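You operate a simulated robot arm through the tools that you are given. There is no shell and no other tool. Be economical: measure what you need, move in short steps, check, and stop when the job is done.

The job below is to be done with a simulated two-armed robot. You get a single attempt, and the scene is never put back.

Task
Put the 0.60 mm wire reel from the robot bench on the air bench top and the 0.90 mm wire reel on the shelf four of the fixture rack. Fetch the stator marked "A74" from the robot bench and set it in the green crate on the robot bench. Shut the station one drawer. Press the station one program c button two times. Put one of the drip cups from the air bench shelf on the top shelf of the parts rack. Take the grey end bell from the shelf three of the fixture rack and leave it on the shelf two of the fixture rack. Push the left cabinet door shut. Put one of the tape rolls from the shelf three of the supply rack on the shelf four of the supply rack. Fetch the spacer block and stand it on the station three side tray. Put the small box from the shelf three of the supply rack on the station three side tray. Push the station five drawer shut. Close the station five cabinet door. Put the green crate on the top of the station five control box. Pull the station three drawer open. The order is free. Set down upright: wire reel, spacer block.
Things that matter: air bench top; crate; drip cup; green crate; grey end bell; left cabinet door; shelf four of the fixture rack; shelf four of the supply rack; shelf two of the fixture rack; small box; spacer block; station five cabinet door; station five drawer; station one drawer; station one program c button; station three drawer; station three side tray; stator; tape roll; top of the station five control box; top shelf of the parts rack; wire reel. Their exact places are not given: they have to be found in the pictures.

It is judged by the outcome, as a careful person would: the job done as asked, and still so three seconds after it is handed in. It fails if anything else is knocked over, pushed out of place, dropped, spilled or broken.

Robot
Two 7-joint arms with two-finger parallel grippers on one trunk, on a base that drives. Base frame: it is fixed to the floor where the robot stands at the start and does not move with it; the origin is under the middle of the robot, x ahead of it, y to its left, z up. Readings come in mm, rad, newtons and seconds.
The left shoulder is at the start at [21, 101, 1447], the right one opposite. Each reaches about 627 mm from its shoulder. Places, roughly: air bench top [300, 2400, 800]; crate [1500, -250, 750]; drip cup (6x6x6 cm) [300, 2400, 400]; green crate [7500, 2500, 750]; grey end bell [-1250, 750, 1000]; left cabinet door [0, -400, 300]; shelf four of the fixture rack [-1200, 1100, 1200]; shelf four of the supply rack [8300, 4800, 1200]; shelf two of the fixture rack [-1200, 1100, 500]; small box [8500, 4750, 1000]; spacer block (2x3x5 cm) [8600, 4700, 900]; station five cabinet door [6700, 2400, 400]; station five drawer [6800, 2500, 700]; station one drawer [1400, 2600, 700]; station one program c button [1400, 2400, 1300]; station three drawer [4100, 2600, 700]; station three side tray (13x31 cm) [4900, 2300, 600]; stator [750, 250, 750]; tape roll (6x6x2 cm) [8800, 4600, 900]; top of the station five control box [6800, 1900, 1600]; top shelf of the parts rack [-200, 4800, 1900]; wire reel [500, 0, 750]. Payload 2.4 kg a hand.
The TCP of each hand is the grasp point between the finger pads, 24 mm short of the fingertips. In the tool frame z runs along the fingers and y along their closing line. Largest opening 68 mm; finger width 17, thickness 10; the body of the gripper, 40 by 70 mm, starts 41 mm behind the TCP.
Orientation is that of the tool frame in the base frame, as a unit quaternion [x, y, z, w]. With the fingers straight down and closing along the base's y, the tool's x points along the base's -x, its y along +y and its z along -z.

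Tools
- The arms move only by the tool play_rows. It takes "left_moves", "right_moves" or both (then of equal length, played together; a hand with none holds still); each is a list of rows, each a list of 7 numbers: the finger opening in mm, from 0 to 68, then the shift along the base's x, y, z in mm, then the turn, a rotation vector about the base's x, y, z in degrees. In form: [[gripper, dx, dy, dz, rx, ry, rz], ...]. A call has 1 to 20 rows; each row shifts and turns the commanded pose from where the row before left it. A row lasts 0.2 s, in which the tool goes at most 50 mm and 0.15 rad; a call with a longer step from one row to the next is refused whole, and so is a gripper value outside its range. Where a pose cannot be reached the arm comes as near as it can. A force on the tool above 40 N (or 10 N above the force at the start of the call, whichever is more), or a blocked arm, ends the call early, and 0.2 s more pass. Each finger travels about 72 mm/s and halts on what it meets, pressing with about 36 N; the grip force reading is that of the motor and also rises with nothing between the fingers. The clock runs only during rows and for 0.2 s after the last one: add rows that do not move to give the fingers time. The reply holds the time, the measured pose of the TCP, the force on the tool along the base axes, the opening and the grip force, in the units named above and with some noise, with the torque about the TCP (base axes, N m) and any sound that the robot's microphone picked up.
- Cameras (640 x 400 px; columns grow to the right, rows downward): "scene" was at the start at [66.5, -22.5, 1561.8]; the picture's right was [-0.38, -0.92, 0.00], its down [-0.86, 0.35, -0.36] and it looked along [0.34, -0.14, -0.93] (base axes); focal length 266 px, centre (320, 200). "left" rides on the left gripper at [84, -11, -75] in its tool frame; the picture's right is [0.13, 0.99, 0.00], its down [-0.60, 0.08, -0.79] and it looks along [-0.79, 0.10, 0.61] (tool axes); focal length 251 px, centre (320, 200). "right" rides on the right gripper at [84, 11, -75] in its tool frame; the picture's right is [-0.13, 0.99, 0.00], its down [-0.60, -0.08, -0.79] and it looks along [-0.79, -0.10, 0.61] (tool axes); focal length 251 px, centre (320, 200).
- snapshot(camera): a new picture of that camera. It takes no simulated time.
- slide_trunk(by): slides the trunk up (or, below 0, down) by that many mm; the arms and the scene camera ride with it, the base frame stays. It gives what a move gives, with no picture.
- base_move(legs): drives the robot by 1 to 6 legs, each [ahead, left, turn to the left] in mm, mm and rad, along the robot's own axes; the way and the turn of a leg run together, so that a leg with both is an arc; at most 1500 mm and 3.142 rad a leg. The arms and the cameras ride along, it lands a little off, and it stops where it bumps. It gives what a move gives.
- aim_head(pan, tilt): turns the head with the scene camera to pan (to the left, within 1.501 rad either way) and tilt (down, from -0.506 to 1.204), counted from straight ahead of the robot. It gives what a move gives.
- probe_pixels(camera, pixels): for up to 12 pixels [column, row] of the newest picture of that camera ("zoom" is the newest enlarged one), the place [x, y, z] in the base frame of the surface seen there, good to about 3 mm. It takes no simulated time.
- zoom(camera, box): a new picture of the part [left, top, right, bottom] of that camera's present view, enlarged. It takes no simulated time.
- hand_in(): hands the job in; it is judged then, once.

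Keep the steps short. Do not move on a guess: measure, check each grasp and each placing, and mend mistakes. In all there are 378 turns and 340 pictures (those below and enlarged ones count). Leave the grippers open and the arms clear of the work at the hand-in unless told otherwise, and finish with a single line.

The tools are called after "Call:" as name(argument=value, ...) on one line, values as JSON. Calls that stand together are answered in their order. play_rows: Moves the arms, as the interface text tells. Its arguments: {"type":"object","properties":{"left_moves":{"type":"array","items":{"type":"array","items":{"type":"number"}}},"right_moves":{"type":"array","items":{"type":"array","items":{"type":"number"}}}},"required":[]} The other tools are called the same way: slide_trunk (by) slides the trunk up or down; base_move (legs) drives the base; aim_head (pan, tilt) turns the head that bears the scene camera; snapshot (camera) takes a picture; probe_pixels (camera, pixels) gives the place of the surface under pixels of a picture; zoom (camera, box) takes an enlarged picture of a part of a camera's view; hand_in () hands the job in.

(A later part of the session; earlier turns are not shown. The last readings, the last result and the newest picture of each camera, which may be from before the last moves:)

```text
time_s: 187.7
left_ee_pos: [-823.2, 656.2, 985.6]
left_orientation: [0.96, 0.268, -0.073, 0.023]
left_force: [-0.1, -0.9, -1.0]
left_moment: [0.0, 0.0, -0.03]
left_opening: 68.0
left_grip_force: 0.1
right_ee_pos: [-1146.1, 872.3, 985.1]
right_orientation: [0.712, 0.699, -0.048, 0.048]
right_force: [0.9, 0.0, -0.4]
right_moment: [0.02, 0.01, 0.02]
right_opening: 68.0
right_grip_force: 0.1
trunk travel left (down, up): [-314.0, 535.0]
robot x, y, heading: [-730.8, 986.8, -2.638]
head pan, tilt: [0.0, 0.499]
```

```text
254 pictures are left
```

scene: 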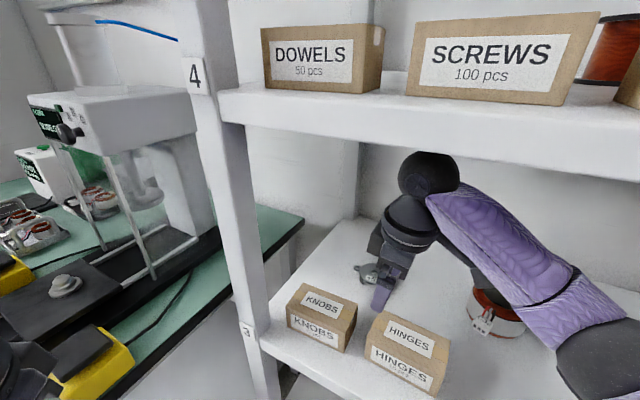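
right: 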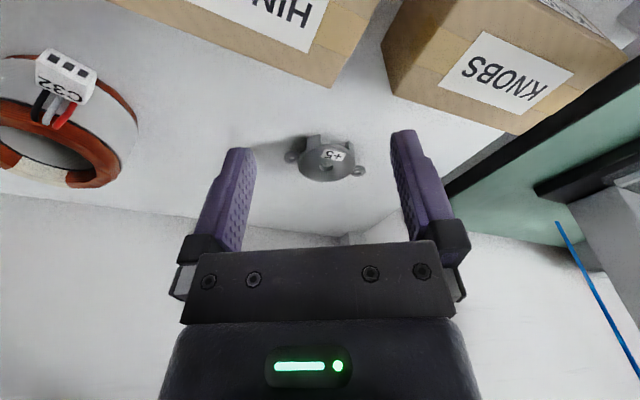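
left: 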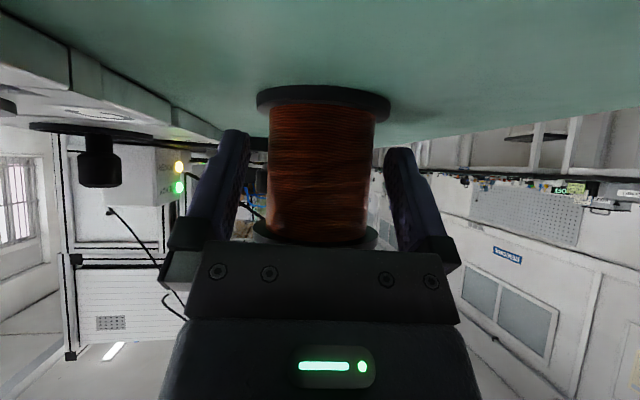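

Call:
play_rows(right_moves=[[68, 0, 0, 0, 7.8, 0, 0]])

Call:
base_move(legs=[[98, 3, 0]])

Call:
snapshot(camera="right")

```text
time_s: 188.1
left_ee_pos: [-823.4, 657.5, 984.8]
left_orientation: [0.96, 0.269, -0.074, 0.024]
left_force: [0.1, 0.7, -0.5]
left_moment: [0.01, 0.01, 0.03]
left_opening: 67.9
left_grip_force: 0.1
right_ee_pos: [-1146.9, 869.7, 984.5]
right_orientation: [0.711, 0.702, -0.035, 0.034]
right_force: [-1.2, -13.1, -11.1]
right_moment: [-0.19, 0.21, -0.18]
right_opening: 68.1
right_grip_force: 0.0
trunk travel left (down, up): [-314.0, 535.0]
robot x, y, heading: [-728.5, 986.3, -2.64]
head pan, tilt: [0.0, 0.499]
stopped in row 1 (right hand): the force on the tool passed its limit at 65 N (the readings are from after the stop); the commanded pose is now the measured one
```

```text
time_s: 189.4
left_ee_pos: [-907.1, 608.4, 986.6]
left_orientation: [0.961, 0.265, -0.073, 0.023]
left_force: [0.1, 0.6, -0.7]
left_moment: [0.0, 0.0, -0.01]
left_opening: 67.8
left_grip_force: 0.1
right_ee_pos: [-1232.0, 821.2, 985.2]
right_orientation: [0.713, 0.699, -0.036, 0.033]
right_force: [-2.1, -6.8, -5.4]
right_moment: [-0.09, -0.02, 0.0]
right_opening: 68.1
right_grip_force: 0.0
trunk travel left (down, up): [-314.0, 535.0]
robot x, y, heading: [-812.9, 936.4, -2.643]
head pan, tilt: [0.0, 0.499]
stopped in leg 1: the robot was blocked; the commanded pose is now the measured one
```

```text
253 pictures are left
```

right: 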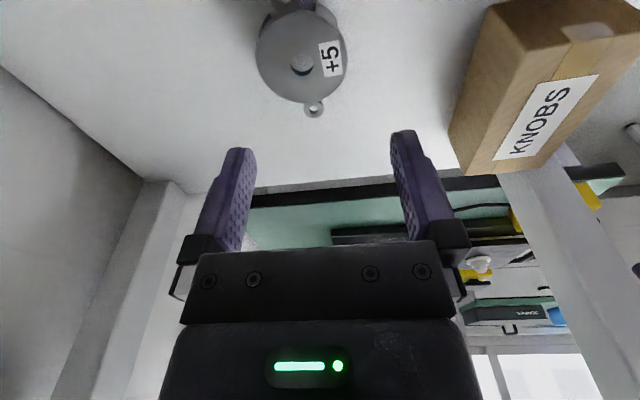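

The base met something softly (blocked); hand is at (-1232,821). Probe the bell again from here and check the scene.

Call:
probe_pixels(camera="right", pixels=[[300, 62], [258, 55], [346, 55], [305, 103], [283, 100], [315, 110]])

Call:
snapshot(camera="scene")

Call:
aim_head(pan=0.3, tilt=1.15)

Call:
snapshot(camera="scene")

```text
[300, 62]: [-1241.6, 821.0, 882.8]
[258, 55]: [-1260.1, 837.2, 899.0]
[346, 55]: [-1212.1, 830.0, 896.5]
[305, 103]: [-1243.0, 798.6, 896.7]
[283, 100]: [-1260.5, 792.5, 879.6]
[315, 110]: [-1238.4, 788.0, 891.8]
```

```text
252 pictures are left
```

scene: 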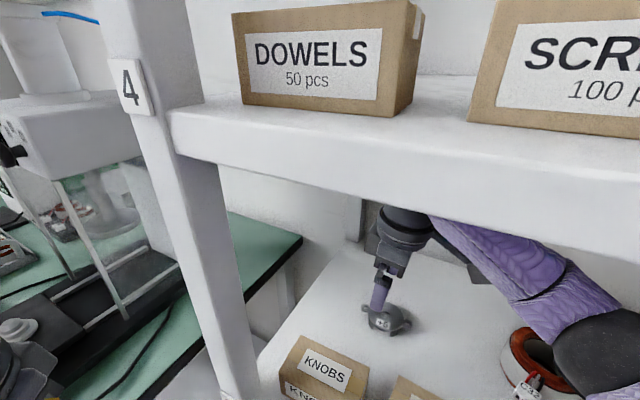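

```text
time_s: 190.4
left_ee_pos: [-909.3, 607.8, 986.1]
left_orientation: [0.961, 0.266, -0.074, 0.023]
left_force: [-0.3, -0.5, 0.7]
left_moment: [-0.02, 0.0, 0.04]
left_opening: 68.1
left_grip_force: 0.0
right_ee_pos: [-1230.1, 820.9, 983.9]
right_orientation: [0.713, 0.7, -0.037, 0.035]
right_force: [-2.0, -10.4, -7.2]
right_moment: [0.0, 0.09, -0.11]
right_opening: 68.3
right_grip_force: 0.1
trunk travel left (down, up): [-314.0, 535.0]
robot x, y, heading: [-813.8, 934.6, -2.643]
head pan, tilt: [0.3, 1.15]
```

```text
251 pictures are left
```

scene: 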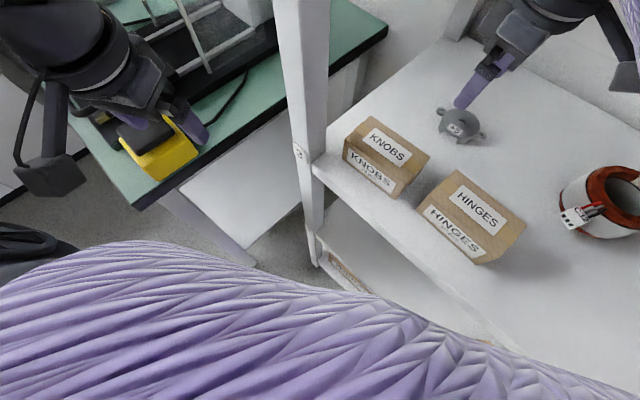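

Lower the hand onto the bell in steps.

Call:
play_rows(right_moves=[[68, -3, 3, -25, 0, 0, 0], [68, -2, 3, -25, 0, 0, 0], [68, 0, 0, -10, 0, 0, 0], [68, 0, 0, 0, 0, 0, 0]])

Call:
snapshot(camera="right")

Call:
snapshot(camera="scene")

```text
time_s: 191.4
left_ee_pos: [-908.6, 607.5, 986.8]
left_orientation: [0.961, 0.265, -0.073, 0.023]
left_force: [-0.9, -1.0, 0.1]
left_moment: [-0.01, -0.01, 0.0]
left_opening: 67.8
left_grip_force: 0.0
right_ee_pos: [-1234.9, 829.7, 924.3]
right_orientation: [0.713, 0.699, -0.035, 0.034]
right_force: [-0.3, -0.2, 0.0]
right_moment: [-0.01, 0.0, 0.01]
right_opening: 68.0
right_grip_force: 0.2
trunk travel left (down, up): [-314.0, 535.0]
robot x, y, heading: [-813.5, 937.4, -2.646]
head pan, tilt: [0.3, 1.15]
```

```text
250 pictures are left
```

right: 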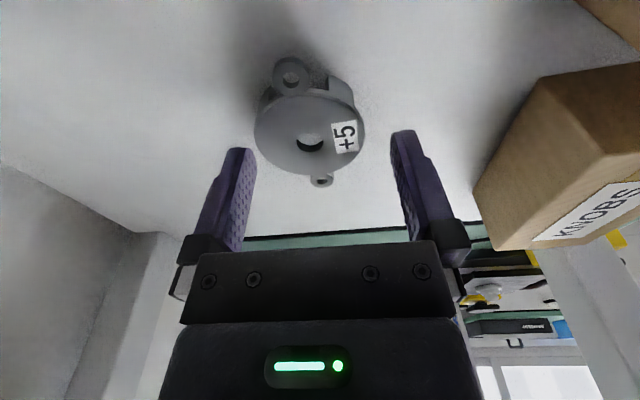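

```text
249 pictures are left
```

scene: 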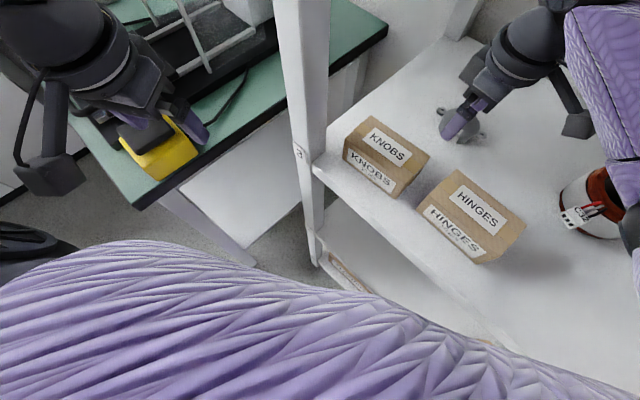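

Call:
play_rows(right_moves=[[68, -1, -2, -10, 0, 0, 0], [68, 0, 0, -6, 0, 0, 0], [68, 0, 0, 0, 0, 0, 0]])

Call:
snapshot(camera="right")

Call:
zoom(camera="scene", box=[400, 70, 560, 170])

```text
time_s: 192.2
left_ee_pos: [-907.6, 608.0, 987.0]
left_orientation: [0.961, 0.266, -0.074, 0.023]
left_force: [0.7, -0.6, 0.1]
left_moment: [0.0, -0.01, -0.01]
left_opening: 67.9
left_grip_force: 0.1
right_ee_pos: [-1235.9, 825.7, 907.9]
right_orientation: [0.713, 0.699, -0.036, 0.034]
right_force: [-0.4, -0.1, 0.0]
right_moment: [-0.01, 0.01, -0.01]
right_opening: 68.1
right_grip_force: 0.2
trunk travel left (down, up): [-314.0, 535.0]
robot x, y, heading: [-814.4, 940.6, -2.65]
head pan, tilt: [0.3, 1.15]
```

```text
248 pictures are left
```

right: 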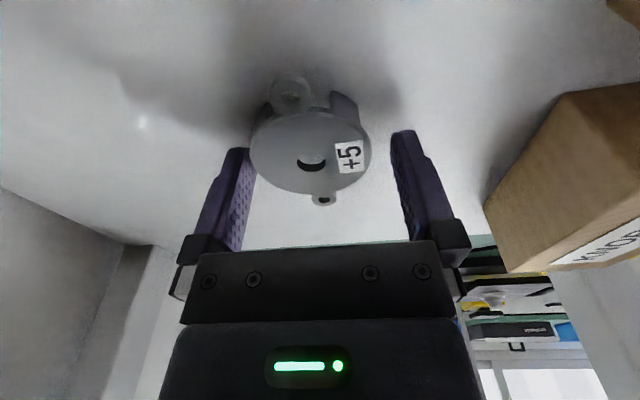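

```text
4.00 times, centred on (480, 120) of scene
```

zoom: 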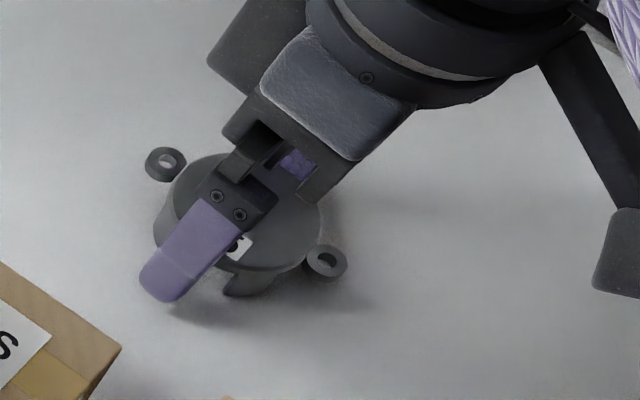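

Well straddled. Lower 2 mm and close.

Call:
play_rows(right_moves=[[68, -2, 0, -2, 0, 0, 0], [50, 0, 0, 0, 0, 0, 0], [35, 0, 0, 0, 0, 0, 0], [35, 0, 0, 0, 0, 0, 0], [35, 0, 0, 0, 0, 0, 0], [35, 0, 0, 15, 0, 0, 0], [35, 0, 0, 30, 0, 0, 0]])

Call:
snapshot(camera="right")

```text
time_s: 193.8
left_ee_pos: [-907.9, 607.5, 984.8]
left_orientation: [0.961, 0.265, -0.073, 0.023]
left_force: [1.1, -0.6, 0.5]
left_moment: [-0.02, 0.01, -0.05]
left_opening: 68.1
left_grip_force: 0.1
right_ee_pos: [-1237.1, 825.3, 950.8]
right_orientation: [0.713, 0.7, -0.035, 0.034]
right_force: [-0.6, 0.0, -0.1]
right_moment: [0.04, -0.01, 0.01]
right_opening: 55.3
right_grip_force: 36.5
trunk travel left (down, up): [-314.0, 535.0]
robot x, y, heading: [-812.0, 937.9, -2.644]
head pan, tilt: [0.3, 1.15]
```

```text
246 pictures are left
```

right: 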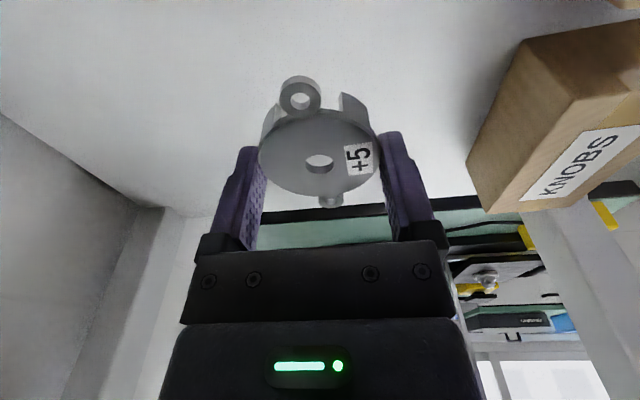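

Bell held. Raise and back out of the rack, then lower the trunk and view shelf two.

Call:
play_rows(right_moves=[[35, 0, 0, 35, 0, 0, 0], [35, 0, 0, 5, 0, 0, 0]])

Call:
base_move(legs=[[-330, 0, 0]])

Call:
slide_trunk(by=-200)

Call:
aim_head(pan=-0.3, tilt=0.65)

Call:
snapshot(camera="scene")

```text
time_s: 194.2
left_ee_pos: [-909.4, 609.3, 986.1]
left_orientation: [0.961, 0.266, -0.073, 0.024]
left_force: [-0.8, -0.3, 0.1]
left_moment: [0.0, 0.01, -0.02]
left_opening: 67.9
left_grip_force: 0.1
right_ee_pos: [-1238.0, 824.3, 969.1]
right_orientation: [0.709, 0.703, -0.043, 0.037]
right_force: [-4.3, -16.4, -13.2]
right_moment: [-0.32, 0.04, 0.08]
right_opening: 55.3
right_grip_force: 36.2
trunk travel left (down, up): [-314.0, 535.0]
robot x, y, heading: [-815.6, 933.3, -2.645]
head pan, tilt: [0.3, 1.15]
stopped in row 1 (right hand): the force on the tool passed its limit at 85 N (the readings are from after the stop); the commanded pose is now the measured one
```

```text
time_s: 196.3
left_ee_pos: [-621.5, 763.5, 986.4]
left_orientation: [0.961, 0.266, -0.073, 0.023]
left_force: [-0.3, -0.2, 1.0]
left_moment: [0.01, 0.0, -0.03]
left_opening: 67.9
left_grip_force: 0.0
right_ee_pos: [-951.0, 979.6, 969.0]
right_orientation: [0.709, 0.703, -0.043, 0.037]
right_force: [-9.1, -31.2, -20.6]
right_moment: [-0.11, -0.12, 0.25]
right_opening: 55.1
right_grip_force: 35.7
trunk travel left (down, up): [-314.0, 535.0]
robot x, y, heading: [-524.4, 1093.7, -2.64]
head pan, tilt: [0.3, 1.15]
```

```text
time_s: 196.8
left_ee_pos: [-621.1, 762.6, 978.7]
left_orientation: [0.961, 0.265, -0.073, 0.022]
left_force: [-0.9, -0.2, -0.4]
left_moment: [0.0, 0.02, -0.01]
left_opening: 68.0
left_grip_force: 0.0
right_ee_pos: [-953.3, 977.3, 960.0]
right_orientation: [0.71, 0.702, -0.047, 0.04]
right_force: [-4.3, -15.5, -12.7]
right_moment: [-0.28, 0.06, 0.05]
right_opening: 55.2
right_grip_force: 36.6
trunk travel left (down, up): [-306.0, 544.0]
robot x, y, heading: [-525.7, 1090.3, -2.642]
head pan, tilt: [0.3, 1.15]
stopped: the force on the tool passed its limit at 59 N (the readings are from after the stop); the commanded pose is now the measured one
```

```text
time_s: 197.8
left_ee_pos: [-622.2, 763.1, 977.9]
left_orientation: [0.961, 0.266, -0.072, 0.023]
left_force: [1.4, 0.2, -0.8]
left_moment: [-0.02, 0.0, 0.0]
left_opening: 68.0
left_grip_force: 0.1
right_ee_pos: [-953.0, 978.1, 961.5]
right_orientation: [0.709, 0.702, -0.047, 0.04]
right_force: [-9.2, -27.6, -18.0]
right_moment: [-0.22, -0.1, 0.22]
right_opening: 55.1
right_grip_force: 36.1
trunk travel left (down, up): [-306.0, 544.0]
robot x, y, heading: [-526.8, 1094.8, -2.642]
head pan, tilt: [-0.3, 0.649]
```

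```text
245 pictures are left
```

scene: 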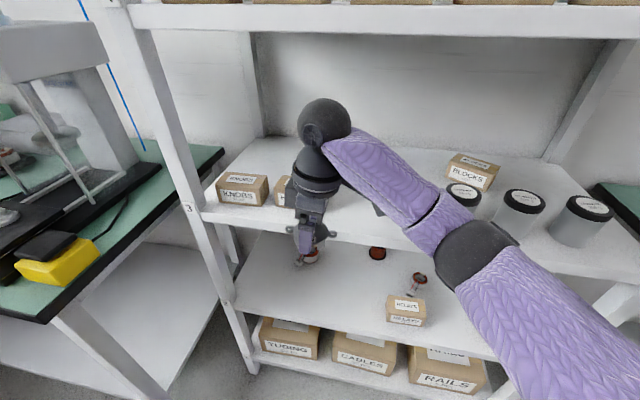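

The bracket touches the forearm in this wrist posture when the hand is high; lower the hand 45 mm to relieve.

Call:
play_rows(right_moves=[[35, 10, 5, -30, 0, 0, 0], [35, 0, 0, -30, 0, 0, 0]])

Call:
slide_trunk(by=-240)

Call:
snapshot(camera="scene")

Call:
snapshot(camera="right")

```text
time_s: 198.4
left_ee_pos: [-622.9, 763.6, 977.5]
left_orientation: [0.961, 0.265, -0.073, 0.022]
left_force: [-0.6, 0.1, 0.6]
left_moment: [0.0, -0.01, -0.01]
left_opening: 68.0
left_grip_force: 0.0
right_ee_pos: [-942.6, 982.1, 899.2]
right_orientation: [0.709, 0.703, -0.046, 0.04]
right_force: [-0.9, 0.4, -0.9]
right_moment: [0.0, 0.01, -0.02]
right_opening: 55.0
right_grip_force: 36.0
trunk travel left (down, up): [-306.0, 544.0]
robot x, y, heading: [-528.5, 1092.7, -2.639]
head pan, tilt: [-0.3, 0.649]
```

```text
time_s: 200.7
left_ee_pos: [-641.9, 752.6, 701.9]
left_orientation: [0.964, 0.267, 0.023, 0.001]
left_force: [0.0, 0.5, -0.4]
left_moment: [-0.02, 0.02, 0.02]
left_opening: 68.1
left_grip_force: 0.0
right_ee_pos: [-941.5, 981.0, 661.3]
right_orientation: [0.708, 0.704, -0.047, 0.042]
right_force: [-1.2, -11.7, -7.8]
right_moment: [-0.2, 0.12, -0.18]
right_opening: 55.4
right_grip_force: 36.1
trunk travel left (down, up): [-69.0, 781.0]
robot x, y, heading: [-527.0, 1090.0, -2.64]
head pan, tilt: [-0.3, 0.649]
stopped: the force on the tool passed its limit at 45 N (the readings are from after the stop); the commanded pose is now the measured one
```

```text
244 pictures are left
```

scene: 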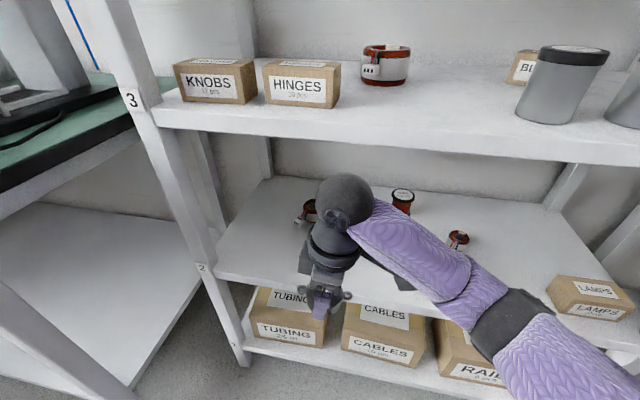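

```text
243 pictures are left
```

right: 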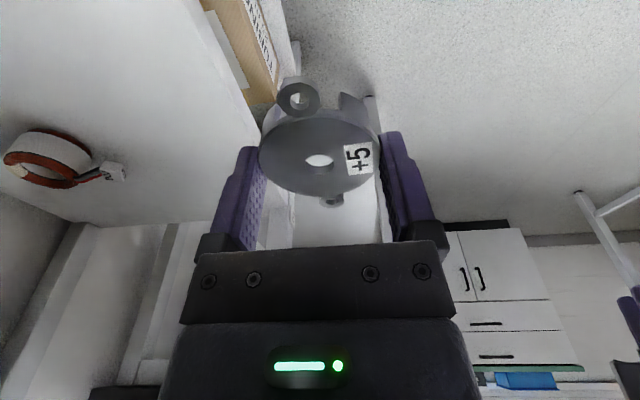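

Call:
probe_pixels(camera="scene", pixels=[[265, 250], [240, 265], [260, 220], [308, 222], [290, 265], [402, 213], [458, 245], [300, 283], [250, 130], [250, 200]])

Call:
play_rows(right_moves=[[35, 5, 3, -30, 0, 0, 0]])

```text
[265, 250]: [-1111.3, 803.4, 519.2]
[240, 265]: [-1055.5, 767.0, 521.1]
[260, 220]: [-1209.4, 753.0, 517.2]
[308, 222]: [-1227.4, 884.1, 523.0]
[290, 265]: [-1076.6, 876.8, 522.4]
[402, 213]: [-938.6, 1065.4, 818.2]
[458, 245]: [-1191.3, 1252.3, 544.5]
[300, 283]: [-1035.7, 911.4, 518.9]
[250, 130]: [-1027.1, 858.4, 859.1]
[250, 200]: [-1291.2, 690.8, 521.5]
```

```text
time_s: 201.1
left_ee_pos: [-639.8, 752.7, 702.5]
left_orientation: [0.964, 0.266, 0.022, 0.0]
left_force: [1.3, 0.8, 0.2]
left_moment: [0.02, 0.0, 0.0]
left_opening: 68.0
left_grip_force: 0.0
right_ee_pos: [-937.8, 984.9, 633.2]
right_orientation: [0.708, 0.704, -0.046, 0.04]
right_force: [0.6, 0.1, -0.5]
right_moment: [0.03, -0.03, 0.01]
right_opening: 55.3
right_grip_force: 36.2
trunk travel left (down, up): [-69.0, 781.0]
robot x, y, heading: [-526.7, 1093.8, -2.644]
head pan, tilt: [-0.3, 0.649]
```

Shelf two top z=520. I'll place the bell at about (-1090,1000). Move right 86, then ahead 126.

Call:
base_move(legs=[[0, -86, 0], [126, 0, 0]])

Call:
snapshot(camera="right")

Call:
snapshot(camera="scene")

```text
time_s: 203.0
left_ee_pos: [-792.2, 768.4, 702.1]
left_orientation: [0.964, 0.265, 0.023, 0.0]
left_force: [0.1, 0.2, 0.6]
left_moment: [-0.03, 0.02, 0.02]
left_opening: 68.0
left_grip_force: 0.0
right_ee_pos: [-1088.5, 1000.8, 631.5]
right_orientation: [0.709, 0.703, -0.047, 0.041]
right_force: [-0.4, -0.1, -0.7]
right_moment: [-0.02, 0.0, -0.02]
right_opening: 55.3
right_grip_force: 35.6
trunk travel left (down, up): [-69.0, 781.0]
robot x, y, heading: [-681.9, 1107.3, -2.645]
head pan, tilt: [-0.3, 0.649]
```

```text
242 pictures are left
```

right: 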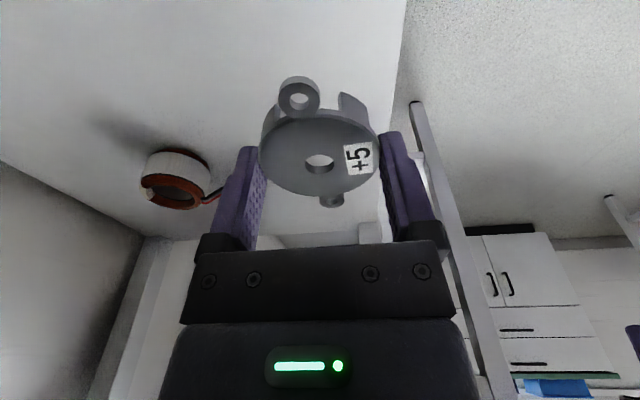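

```text
241 pictures are left
```

scene: 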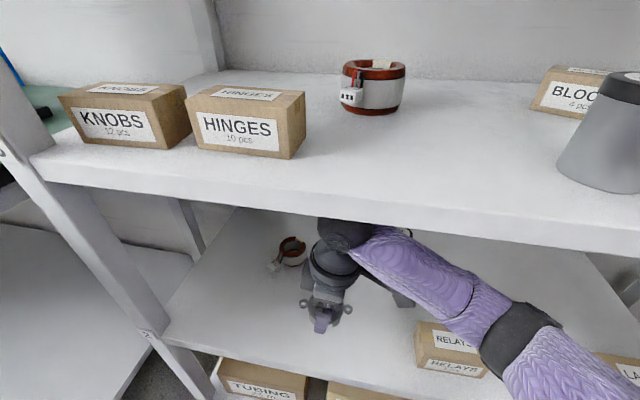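

Call:
probe_pixels(camera="scene", pixels=[[520, 330], [470, 290], [455, 340], [450, 365], [440, 385], [540, 380], [400, 300]])

```text
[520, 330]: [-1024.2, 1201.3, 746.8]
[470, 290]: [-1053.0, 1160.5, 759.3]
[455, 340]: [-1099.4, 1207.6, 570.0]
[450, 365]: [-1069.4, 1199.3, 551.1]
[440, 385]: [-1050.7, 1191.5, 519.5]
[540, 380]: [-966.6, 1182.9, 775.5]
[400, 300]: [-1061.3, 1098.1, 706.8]
```

Shift ~35 mm toward -y to keep the elbow off the RELAYS box, then lower the hand.

Call:
base_move(legs=[[16, 30, 0]])

Call:
play_rows(right_moves=[[35, 0, 0, -25, 0, 0, 0], [35, 0, 0, -25, 0, 0, 0], [35, 0, 0, -15, 0, 0, 0], [35, 0, 0, 0, 0, 0, 0]])

Call:
snapshot(camera="scene")

Call:
probe_pixels(camera="scene", pixels=[[520, 330], [470, 310], [510, 350]])

```text
time_s: 203.9
left_ee_pos: [-793.1, 735.0, 701.2]
left_orientation: [0.964, 0.265, 0.023, 0.0]
left_force: [-0.7, -0.2, 0.1]
left_moment: [-0.01, -0.01, 0.01]
left_opening: 68.1
left_grip_force: 0.1
right_ee_pos: [-1089.9, 967.6, 633.3]
right_orientation: [0.708, 0.703, -0.047, 0.042]
right_force: [0.4, 0.6, 0.0]
right_moment: [-0.01, 0.02, 0.01]
right_opening: 55.2
right_grip_force: 35.6
trunk travel left (down, up): [-69.0, 781.0]
robot x, y, heading: [-678.2, 1075.1, -2.645]
head pan, tilt: [-0.3, 0.649]
```

```text
time_s: 204.9
left_ee_pos: [-791.9, 734.6, 700.6]
left_orientation: [0.964, 0.265, 0.023, 0.0]
left_force: [0.2, -0.4, -0.2]
left_moment: [0.01, 0.02, 0.0]
left_opening: 68.1
left_grip_force: 0.1
right_ee_pos: [-1088.7, 966.8, 569.4]
right_orientation: [0.708, 0.703, -0.047, 0.041]
right_force: [0.1, -0.1, -0.2]
right_moment: [0.0, -0.01, -0.01]
right_opening: 55.1
right_grip_force: 36.1
trunk travel left (down, up): [-69.0, 781.0]
robot x, y, heading: [-675.7, 1074.9, -2.643]
head pan, tilt: [-0.3, 0.649]
```

```text
240 pictures are left
```

scene: 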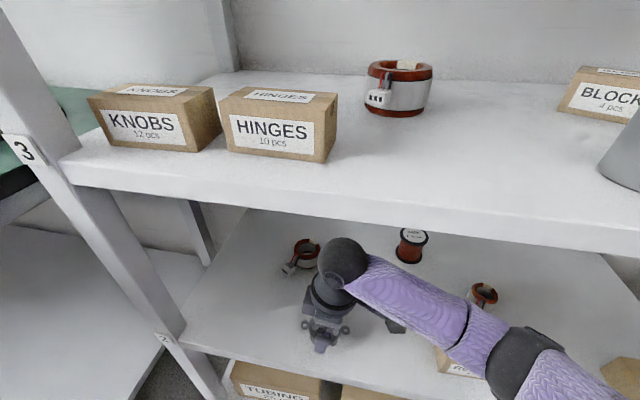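

```text
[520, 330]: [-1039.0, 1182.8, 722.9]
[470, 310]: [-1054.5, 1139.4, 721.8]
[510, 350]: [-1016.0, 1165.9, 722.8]
```

Elbow still well above the box. Lower the last ~21 mm in small steps.

Call:
play_rows(right_moves=[[35, 0, 0, -10, 0, 0, 0], [35, 0, 0, -6, 0, 0, 0], [35, 0, 0, -4, 0, 0, 0], [35, 0, 0, -2, 0, 0, 0], [35, 0, 0, 0, 0, 0, 0]])

Call:
snapshot(camera="right")

```text
time_s: 206.1
left_ee_pos: [-791.1, 734.7, 701.9]
left_orientation: [0.964, 0.264, 0.023, 0.0]
left_force: [-0.2, 0.1, 0.5]
left_moment: [0.03, -0.03, 0.0]
left_opening: 67.9
left_grip_force: 0.1
right_ee_pos: [-1089.3, 966.2, 547.3]
right_orientation: [0.708, 0.703, -0.047, 0.041]
right_force: [-3.4, -1.2, 17.4]
right_moment: [0.4, -0.14, 0.02]
right_opening: 55.3
right_grip_force: 36.0
trunk travel left (down, up): [-69.0, 781.0]
robot x, y, heading: [-678.7, 1071.1, -2.647]
head pan, tilt: [-0.3, 0.649]
```

```text
239 pictures are left
```

right: 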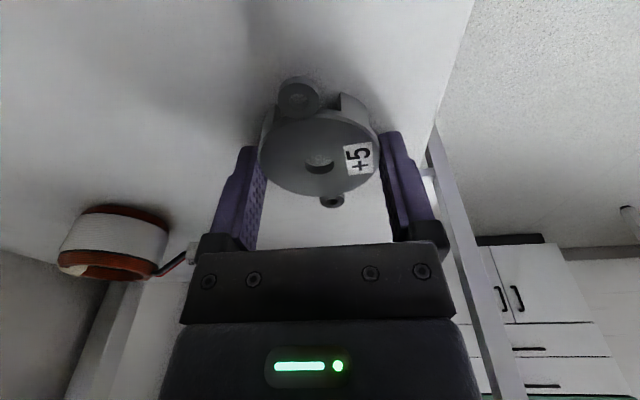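

Contact (17 N). Open and lift away.

Call:
play_rows(right_moves=[[58, 0, 0, 0, 0, 0, 0], [68, 0, 0, 0, 0, 0, 0], [68, 0, 0, 0, 0, 0, 0], [68, 0, 0, 20, 0, 0, 0], [68, 0, 0, 30, 0, 0, 0], [68, 0, 0, 25, 0, 0, 0]])

Call:
snapshot(camera="right")

```text
time_s: 207.5
left_ee_pos: [-791.5, 733.6, 701.5]
left_orientation: [0.964, 0.265, 0.023, 0.0]
left_force: [0.4, -0.8, 0.6]
left_moment: [0.0, 0.01, -0.01]
left_opening: 68.2
left_grip_force: 0.1
right_ee_pos: [-1088.9, 968.7, 619.2]
right_orientation: [0.709, 0.703, -0.046, 0.041]
right_force: [0.0, 0.5, -0.6]
right_moment: [0.03, 0.03, 0.0]
right_opening: 67.8
right_grip_force: 0.0
trunk travel left (down, up): [-69.0, 781.0]
robot x, y, heading: [-682.7, 1072.3, -2.643]
head pan, tilt: [-0.3, 0.649]
```

```text
238 pictures are left
```

right: 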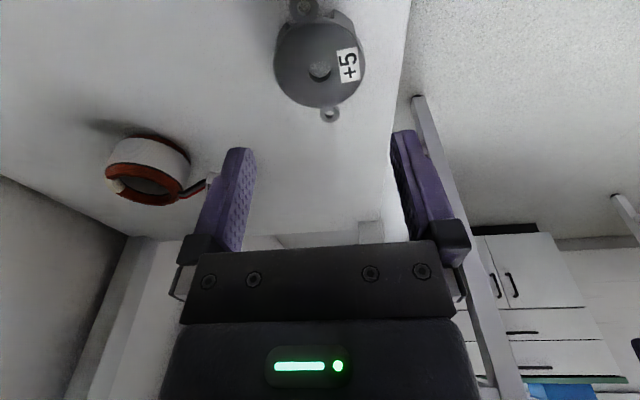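

Bell placed on shelf two. Back out, un-yaw the right hand.

Call:
base_move(legs=[[-350, 0, 0]])

Call:
play_rows(right_moves=[[68, 0, 0, 0, 0, 0, -8], [68, 0, 0, 0, 0, 0, -8], [68, 0, 0, 0, 0, 0, -8], [68, 0, 0, 0, 0, 0, -8], [68, 0, 0, 0, 0, 0, -8], [68, 0, 0, 0, 0, 0, -8], [68, 0, 0, 0, 0, 0, -8], [68, 0, 0, 0, 0, 0, -4]])

Call:
slide_trunk(by=250)

Call:
aim_head(pan=-0.3, tilt=0.5)

Call:
snapshot(camera="scene")

```text
time_s: 209.8
left_ee_pos: [-481.3, 902.4, 703.5]
left_orientation: [0.964, 0.265, 0.023, 0.0]
left_force: [-1.0, 0.5, 0.9]
left_moment: [-0.01, -0.01, -0.02]
left_opening: 68.1
left_grip_force: 0.0
right_ee_pos: [-779.2, 1135.4, 621.0]
right_orientation: [0.709, 0.703, -0.046, 0.041]
right_force: [0.0, -0.1, -0.4]
right_moment: [0.01, -0.01, -0.01]
right_opening: 67.8
right_grip_force: 0.0
trunk travel left (down, up): [-69.0, 781.0]
robot x, y, heading: [-365.1, 1242.2, -2.649]
head pan, tilt: [-0.3, 0.649]
```

```text
time_s: 211.6
left_ee_pos: [-481.7, 902.9, 702.1]
left_orientation: [0.964, 0.265, 0.023, 0.0]
left_force: [-0.2, 0.3, 1.7]
left_moment: [0.01, -0.02, 0.01]
left_opening: 68.0
left_grip_force: 0.0
right_ee_pos: [-778.6, 1137.1, 620.6]
right_orientation: [0.965, 0.254, -0.061, 0.013]
right_force: [1.0, -0.5, -0.6]
right_moment: [0.01, 0.02, 0.03]
right_opening: 68.0
right_grip_force: 0.0
trunk travel left (down, up): [-69.0, 781.0]
robot x, y, heading: [-369.2, 1241.0, -2.649]
head pan, tilt: [-0.3, 0.649]
```

```text
time_s: 214.2
left_ee_pos: [-481.5, 901.7, 952.1]
left_orientation: [0.964, 0.265, 0.023, 0.0]
left_force: [0.1, 0.0, -0.3]
left_moment: [-0.02, -0.01, 0.03]
left_opening: 67.9
left_grip_force: 0.0
right_ee_pos: [-778.1, 1136.4, 870.2]
right_orientation: [0.965, 0.254, -0.061, 0.013]
right_force: [0.0, -0.4, -1.1]
right_moment: [-0.04, -0.01, 0.01]
right_opening: 68.0
right_grip_force: 0.1
trunk travel left (down, up): [-319.0, 531.0]
robot x, y, heading: [-363.3, 1241.9, -2.643]
head pan, tilt: [-0.3, 0.649]
```

```text
time_s: 214.8
left_ee_pos: [-481.0, 901.3, 951.1]
left_orientation: [0.964, 0.265, 0.023, 0.0]
left_force: [-0.9, -0.1, -0.4]
left_moment: [0.02, -0.03, -0.03]
left_opening: 67.9
left_grip_force: 0.1
right_ee_pos: [-777.1, 1137.3, 869.6]
right_orientation: [0.965, 0.254, -0.061, 0.012]
right_force: [-0.5, 0.1, 0.1]
right_moment: [-0.01, -0.03, 0.0]
right_opening: 67.9
right_grip_force: 0.1
trunk travel left (down, up): [-319.0, 531.0]
robot x, y, heading: [-368.7, 1239.2, -2.643]
head pan, tilt: [-0.3, 0.499]
```

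```text
237 pictures are left
```

scene: 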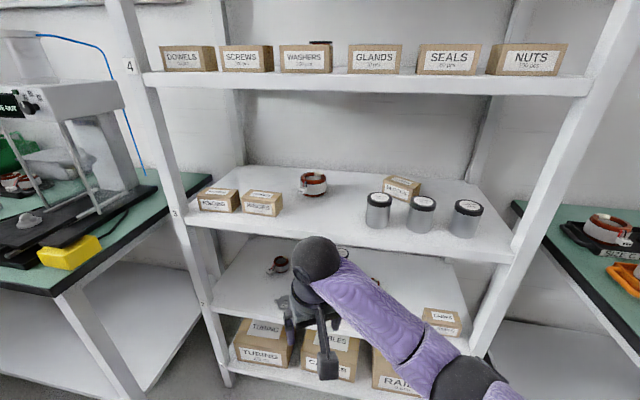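

All intact. Now the drip cup with the right arm. Drive to the -x side of the air bench (heading 0).

Call:
base_move(legs=[[0, 0, 2.643], [0, 1240, 0]])

Call:
play_rows(right_moves=[[68, 0, 0, 10, 0, -8, 0], [68, 0, 0, 10, 0, -8, 0], [68, 0, 0, 10, 0, -8, 0], [68, 0, 0, 10, 0, -8, 0], [68, 0, 0, 10, 0, -8, 0], [68, 0, 0, 10, 0, -8, 0], [68, 0, 0, 10, 0, -8, 0], [68, 0, 0, 10, 0, -8, 0], [68, 0, 0, 10, 0, -8, 0], [68, 0, 0, 10, 0, -8, 0]])

```text
time_s: 227.4
left_ee_pos: [-69.2, 2744.4, 952.1]
left_orientation: [-0.012, 1.0, 0.005, -0.022]
left_force: [0.7, 0.1, 0.3]
left_moment: [-0.01, -0.03, -0.02]
left_opening: 68.1
left_grip_force: 0.1
right_ee_pos: [75.5, 2395.6, 870.3]
right_orientation: [-0.001, 0.998, -0.004, 0.063]
right_force: [-0.8, 0.1, 0.2]
right_moment: [0.03, -0.02, -0.04]
right_opening: 68.1
right_grip_force: 0.0
trunk travel left (down, up): [-319.0, 531.0]
robot x, y, heading: [-339.9, 2503.1, -0.013]
head pan, tilt: [-0.3, 0.499]
```

```text
time_s: 229.6
left_ee_pos: [-69.3, 2743.9, 951.6]
left_orientation: [-0.011, 1.0, 0.005, -0.022]
left_force: [-0.1, -1.1, 0.0]
left_moment: [0.01, -0.02, -0.01]
left_opening: 68.0
left_grip_force: 0.0
right_ee_pos: [74.8, 2397.0, 968.7]
right_orientation: [0.001, 0.724, -0.004, 0.69]
right_force: [-0.1, 0.0, 0.9]
right_moment: [-0.02, -0.05, -0.01]
right_opening: 67.8
right_grip_force: 0.1
trunk travel left (down, up): [-319.0, 531.0]
robot x, y, heading: [-336.2, 2503.6, -0.015]
head pan, tilt: [-0.3, 0.499]
```

Fingers horizontal. Test a roll of the hand about its own axis, so that the camera comes on top.

Call:
play_rows(right_moves=[[68, 0, 0, 0, 8, 0, 0], [68, 0, 0, 0, 8, 0, 0], [68, 0, 0, 0, 8, 0, 0], [68, 0, 0, 0, 8, 0, 0], [68, 0, 0, 0, 8, 0, 0], [68, 0, 0, 0, 8, 0, 0], [68, 0, 0, 0, 8, 0, 0], [68, 0, 0, 0, 8, 0, 0], [68, 0, 0, 0, 8, 0, 0], [68, 0, 0, 0, 8, 0, 0], [68, 0, 0, 0, 8, 0, 0], [68, 0, 0, 0, 8, 0, 0]])

```text
time_s: 231.8
left_ee_pos: [-69.4, 2743.0, 951.2]
left_orientation: [-0.013, 1.0, 0.006, -0.022]
left_force: [0.2, 0.2, -0.2]
left_moment: [0.0, -0.01, 0.01]
left_opening: 68.0
left_grip_force: 0.0
right_ee_pos: [73.3, 2377.0, 962.6]
right_orientation: [0.391, 0.6, 0.415, 0.561]
right_force: [0.1, -0.3, 0.2]
right_moment: [0.02, -0.01, 0.03]
right_opening: 67.8
right_grip_force: 0.1
trunk travel left (down, up): [-319.0, 531.0]
robot x, y, heading: [-338.2, 2504.1, -0.015]
head pan, tilt: [-0.3, 0.499]
stopped in row 11 (right hand): the arm was blocked; the commanded pose is now the measured one
```

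Blocked at ~70°. Try the other way.

Call:
play_rows(right_moves=[[68, 0, 0, 0, -8, 0, 0], [68, 0, 0, 0, -8, 0, 0], [68, 0, 0, 0, -8, 0, 0], [68, 0, 0, 0, -8, 0, 0], [68, 0, 0, 0, -8, 0, 0], [68, 0, 0, 0, -8, 0, 0], [68, 0, 0, 0, -8, 0, 0], [68, 0, 0, 0, -8, 0, 0], [68, 0, 0, 0, -8, 0, 0], [68, 0, 0, 0, -8, 0, 0], [68, 0, 0, 0, -8, 0, 0], [68, 0, 0, 0, -8, 0, 0], [68, 0, 0, 0, -8, 0, 0], [68, 0, 0, 0, -8, 0, 0], [68, 0, 0, 0, -8, 0, 0], [68, 0, 0, 0, -8, 0, 0], [68, 0, 0, 0, -8, 0, 0], [68, 0, 0, 0, -8, 0, 0], [68, 0, 0, 0, -8, 0, 0]])

```text
time_s: 235.8
left_ee_pos: [-69.2, 2743.8, 951.6]
left_orientation: [-0.013, 1.0, 0.006, -0.022]
left_force: [-0.2, -0.1, -0.1]
left_moment: [0.03, 0.02, -0.02]
left_opening: 68.0
left_grip_force: 0.0
right_ee_pos: [73.5, 2377.9, 963.8]
right_orientation: [-0.45, 0.548, -0.481, 0.516]
right_force: [-0.2, 0.3, -0.8]
right_moment: [-0.01, 0.01, 0.01]
right_opening: 68.2
right_grip_force: 0.1
trunk travel left (down, up): [-319.0, 531.0]
robot x, y, heading: [-336.4, 2508.1, -0.017]
head pan, tilt: [-0.3, 0.499]
```

Went freely to -83°. Continue to ~-180°.

Call:
play_rows(right_moves=[[68, 0, 0, 0, -8, 0, 0], [68, 0, 0, 0, -8, 0, 0], [68, 0, 0, 0, -8, 0, 0], [68, 0, 0, 0, -8, 0, 0], [68, 0, 0, 0, -8, 0, 0], [68, 0, 0, 0, -8, 0, 0], [68, 0, 0, 0, -8, 0, 0], [68, 0, 0, 0, -8, 0, 0], [68, 0, 0, 0, -8, 0, 0], [68, 0, 0, 0, -8, 0, 0], [68, 0, 0, 0, -8, 0, 0], [68, 0, 0, 0, -8, 0, 0]])

Call:
aim_head(pan=-0.3, tilt=0.6)

Call:
snapshot(camera="scene")

```text
time_s: 238.4
left_ee_pos: [-69.5, 2743.7, 951.1]
left_orientation: [-0.012, 1.0, 0.006, -0.022]
left_force: [0.9, 0.3, -0.4]
left_moment: [-0.03, 0.0, 0.01]
left_opening: 68.0
left_grip_force: 0.0
right_ee_pos: [74.2, 2379.1, 963.7]
right_orientation: [0.684, -0.009, 0.73, -0.012]
right_force: [0.3, 0.3, 0.1]
right_moment: [-0.01, 0.01, -0.03]
right_opening: 68.1
right_grip_force: 0.0
trunk travel left (down, up): [-319.0, 531.0]
robot x, y, heading: [-330.6, 2506.4, -0.012]
head pan, tilt: [-0.3, 0.499]
```

```text
time_s: 239.1
left_ee_pos: [-69.1, 2744.9, 951.1]
left_orientation: [-0.012, 1.0, 0.005, -0.022]
left_force: [-0.1, -0.5, 0.0]
left_moment: [0.0, 0.02, -0.01]
left_opening: 68.1
left_grip_force: 0.0
right_ee_pos: [73.0, 2377.6, 963.3]
right_orientation: [0.684, -0.011, 0.729, -0.012]
right_force: [-0.4, 0.1, -0.9]
right_moment: [-0.01, -0.02, 0.0]
right_opening: 68.1
right_grip_force: 0.0
trunk travel left (down, up): [-319.0, 531.0]
robot x, y, heading: [-335.4, 2505.8, -0.017]
head pan, tilt: [-0.3, 0.6]
```

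```text
236 pictures are left
```

scene: 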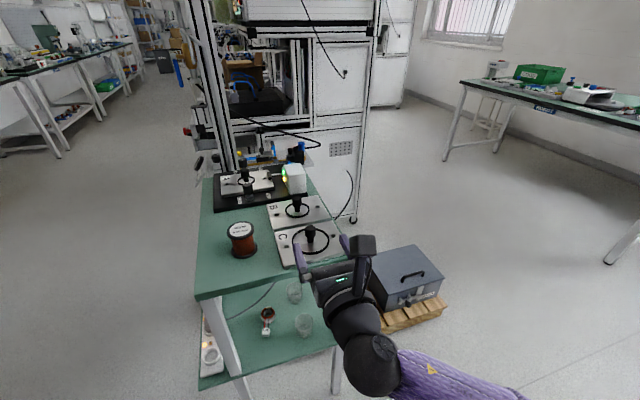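

The camera is now on top with the fingers level. Lower the trunk fully and bring the hand down to cup level in front of the bench.

Call:
slide_trunk(by=-300)

Call:
play_rows(right_moves=[[68, -5, 0, -40, 0, 4, 0], [68, -5, 0, -40, 0, 0, 0], [68, 0, 0, -40, 0, 0, 0], [68, 0, 0, -40, 0, 0, 0], [68, 0, 0, -40, 0, 0, 0]])

Call:
snapshot(camera="right")

Call:
snapshot(camera="scene")

```text
time_s: 242.1
left_ee_pos: [-64.0, 2743.9, 642.0]
left_orientation: [-0.012, 0.999, 0.006, -0.049]
left_force: [-0.8, -1.1, 0.6]
left_moment: [0.0, 0.0, 0.01]
left_opening: 68.0
left_grip_force: 0.2
right_ee_pos: [74.7, 2376.9, 662.4]
right_orientation: [0.684, -0.01, 0.73, -0.012]
right_force: [0.1, -0.5, -0.2]
right_moment: [-0.01, -0.01, -0.02]
right_opening: 68.0
right_grip_force: 0.0
trunk travel left (down, up): [-19.0, 831.0]
robot x, y, heading: [-331.8, 2501.1, -0.014]
head pan, tilt: [-0.3, 0.6]
```

```text
time_s: 243.3
left_ee_pos: [-63.4, 2744.3, 642.5]
left_orientation: [-0.011, 0.999, 0.006, -0.049]
left_force: [-0.2, -1.1, 0.5]
left_moment: [-0.02, 0.03, 0.0]
left_opening: 67.8
left_grip_force: 0.0
right_ee_pos: [65.8, 2375.7, 463.8]
right_orientation: [0.709, -0.011, 0.705, -0.012]
right_force: [0.3, 0.1, -0.1]
right_moment: [0.0, 0.0, 0.0]
right_opening: 68.1
right_grip_force: 0.2
trunk travel left (down, up): [-19.0, 831.0]
robot x, y, heading: [-333.7, 2507.5, -0.014]
head pan, tilt: [-0.3, 0.6]
```

```text
235 pictures are left
```

right: 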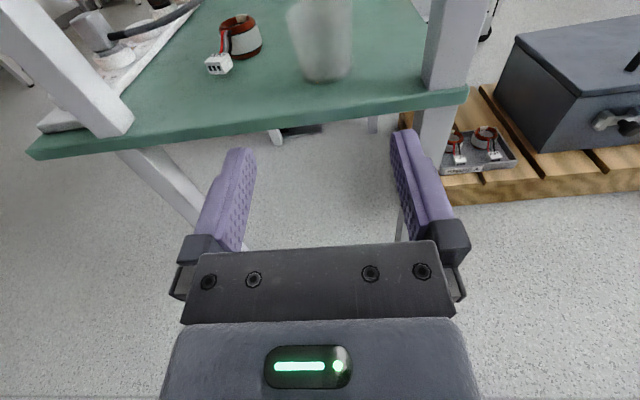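

```text
234 pictures are left
```

scene: 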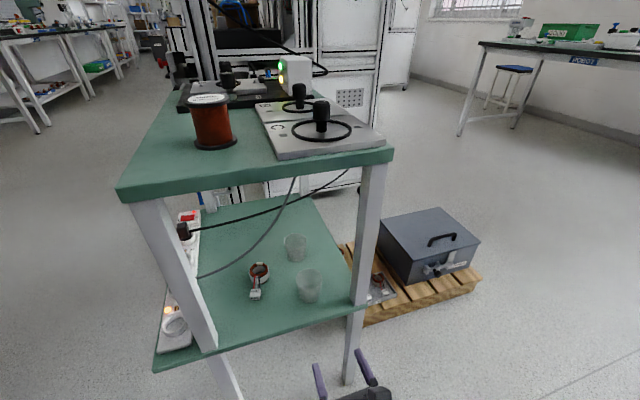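

Probe the cup's rim and base from the scene and hand cameras.

Call:
zoom(camera="scene", box=[260, 220, 380, 320])

Call:
probe_pixels(camera="scene", pixels=[[309, 300], [298, 288], [321, 287], [309, 272], [309, 303], [296, 292], [323, 290]])

Call:
probe_pixels(camera="right", pixels=[[325, 78], [300, 70], [350, 70], [325, 40], [292, 30], [352, 30], [260, 118], [230, 68]])

```text
4.00 times, centred on (320, 270) of scene
```

zoom: 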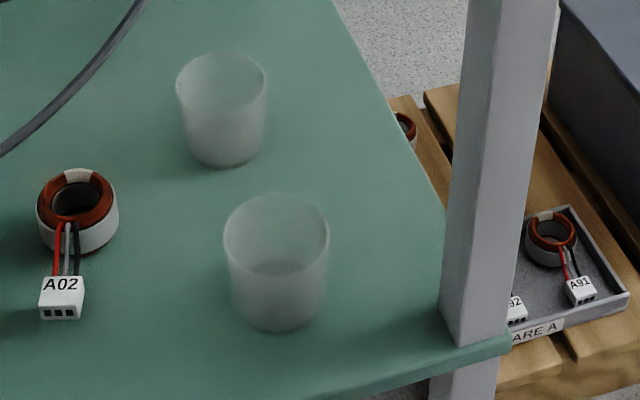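

```text
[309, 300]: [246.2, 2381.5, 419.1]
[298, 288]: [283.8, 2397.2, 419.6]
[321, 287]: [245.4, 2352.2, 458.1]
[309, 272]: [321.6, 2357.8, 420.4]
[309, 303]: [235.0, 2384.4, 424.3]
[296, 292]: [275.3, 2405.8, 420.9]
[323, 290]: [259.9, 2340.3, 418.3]
```

```text
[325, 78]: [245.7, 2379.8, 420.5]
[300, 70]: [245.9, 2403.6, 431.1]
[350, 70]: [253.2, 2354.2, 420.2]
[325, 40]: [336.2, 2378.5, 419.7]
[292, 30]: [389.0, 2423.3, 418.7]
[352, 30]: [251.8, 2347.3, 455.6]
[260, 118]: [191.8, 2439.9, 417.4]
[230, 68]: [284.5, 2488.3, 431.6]
```

Cup centre ≈(264,2378), tapered. Drive 105 mm ahead, then align finely with the arm.

Call:
base_move(legs=[[105, 4, 0.014]])

Call:
play_rows(right_moves=[[68, 0, 0, -12, 0, 0, 0], [68, 0, 0, 0, 0, 0, 0]])

Call:
snapshot(camera="right")

Call:
probe_pixels(camera="right", pixels=[[320, 150], [285, 130], [358, 130], [320, 140], [320, 165], [320, 115]])

```text
time_s: 244.4
left_ee_pos: [37.3, 2751.2, 642.9]
left_orientation: [-0.02, 0.999, 0.005, -0.049]
left_force: [-0.7, 0.2, 0.2]
left_moment: [0.0, 0.01, -0.02]
left_opening: 68.0
left_grip_force: 0.0
right_ee_pos: [173.3, 2384.0, 463.5]
right_orientation: [0.709, -0.006, 0.705, -0.015]
right_force: [-0.1, -0.1, 0.8]
right_moment: [-0.02, 0.02, 0.0]
right_opening: 68.1
right_grip_force: 0.1
trunk travel left (down, up): [-19.0, 831.0]
robot x, y, heading: [-232.4, 2508.1, -0.002]
head pan, tilt: [-0.3, 0.6]
```

```text
time_s: 245.0
left_ee_pos: [38.3, 2751.2, 641.7]
left_orientation: [-0.019, 0.999, 0.005, -0.049]
left_force: [0.6, 0.4, -0.1]
left_moment: [0.01, 0.02, 0.0]
left_opening: 68.1
left_grip_force: 0.0
right_ee_pos: [172.6, 2384.6, 453.0]
right_orientation: [0.709, -0.006, 0.705, -0.016]
right_force: [-0.2, 0.3, 0.3]
right_moment: [0.02, 0.03, 0.01]
right_opening: 67.8
right_grip_force: 0.0
trunk travel left (down, up): [-19.0, 831.0]
robot x, y, heading: [-230.1, 2504.5, -0.001]
head pan, tilt: [-0.3, 0.6]
```

```text
232 pictures are left
```

right: 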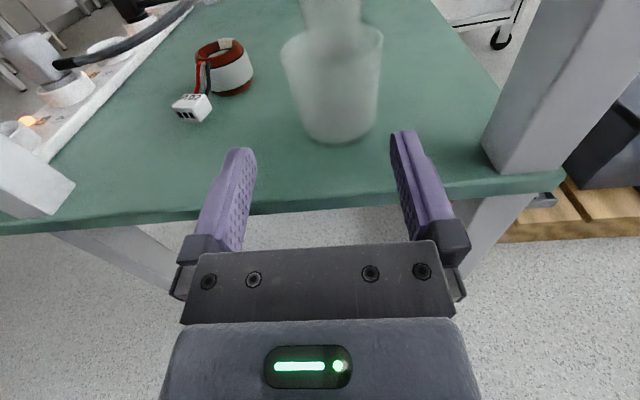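

```text
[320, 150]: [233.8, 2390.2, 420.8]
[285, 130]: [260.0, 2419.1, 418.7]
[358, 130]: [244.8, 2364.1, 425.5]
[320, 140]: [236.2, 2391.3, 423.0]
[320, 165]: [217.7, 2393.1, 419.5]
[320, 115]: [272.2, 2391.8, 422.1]
```

Cup centre y=2378; shift -6 and advance 88 mm.

Call:
play_rows(right_moves=[[68, 0, -6.5, 0, 0, 0, 0], [68, 22, 0, 0, 0, 0, 0], [68, 22, 0, 0, 0, 0, 0], [68, 10, 0, 0, 0, 0, 0], [68, 0, 0, 0, 0, 0, 0]])

Call:
snapshot(camera="right")

```text
time_s: 246.2
left_ee_pos: [38.8, 2750.2, 642.5]
left_orientation: [-0.019, 0.999, 0.005, -0.049]
left_force: [0.3, 0.0, 0.3]
left_moment: [-0.02, 0.0, 0.01]
left_opening: 67.9
left_grip_force: 0.0
right_ee_pos: [227.1, 2379.7, 452.2]
right_orientation: [0.709, -0.005, 0.705, -0.017]
right_force: [-0.3, -0.4, 0.0]
right_moment: [-0.01, 0.03, 0.02]
right_opening: 67.9
right_grip_force: 0.0
trunk travel left (down, up): [-19.0, 831.0]
robot x, y, heading: [-229.8, 2507.1, 0.002]
head pan, tilt: [-0.3, 0.6]
```

```text
231 pictures are left
```

right: 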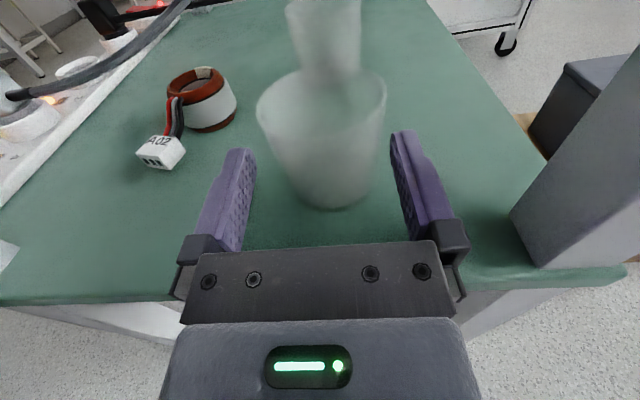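

Well centred. Advance 33 mm more and close.

Call:
play_rows(right_moves=[[68, 17, 0, 0, 0, 0, 0], [68, 16, 0, 0, 0, 0, 0], [60, 0, 0, 0, 0, 0, 0], [50, 0, 0, 0, 0, 0, 0], [40, 0, 0, 0, 0, 0, 0], [40, 0, 0, 0, 0, 0, 0]])

Call:
snapshot(camera="right")

```text
time_s: 246.6
left_ee_pos: [36.8, 2751.6, 641.8]
left_orientation: [-0.018, 0.999, 0.005, -0.049]
left_force: [-0.8, 0.0, -0.6]
left_moment: [-0.03, -0.02, 0.01]
left_opening: 68.0
left_grip_force: 0.1
right_ee_pos: [231.5, 2379.1, 451.4]
right_orientation: [0.71, -0.005, 0.704, -0.014]
right_force: [-7.8, 1.6, 4.3]
right_moment: [-0.05, 0.42, -0.19]
right_opening: 68.0
right_grip_force: 0.1
trunk travel left (down, up): [-19.0, 831.0]
robot x, y, heading: [-233.1, 2508.7, -0.001]
head pan, tilt: [-0.3, 0.6]
stopped in row 1 (right hand): the force on the tool passed its limit at 63 N (the readings are from after the stop); the commanded pose is now the measured one
```

```text
230 pictures are left
```

right: 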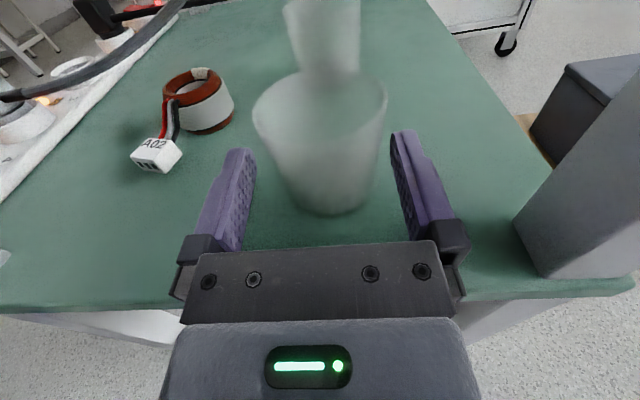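

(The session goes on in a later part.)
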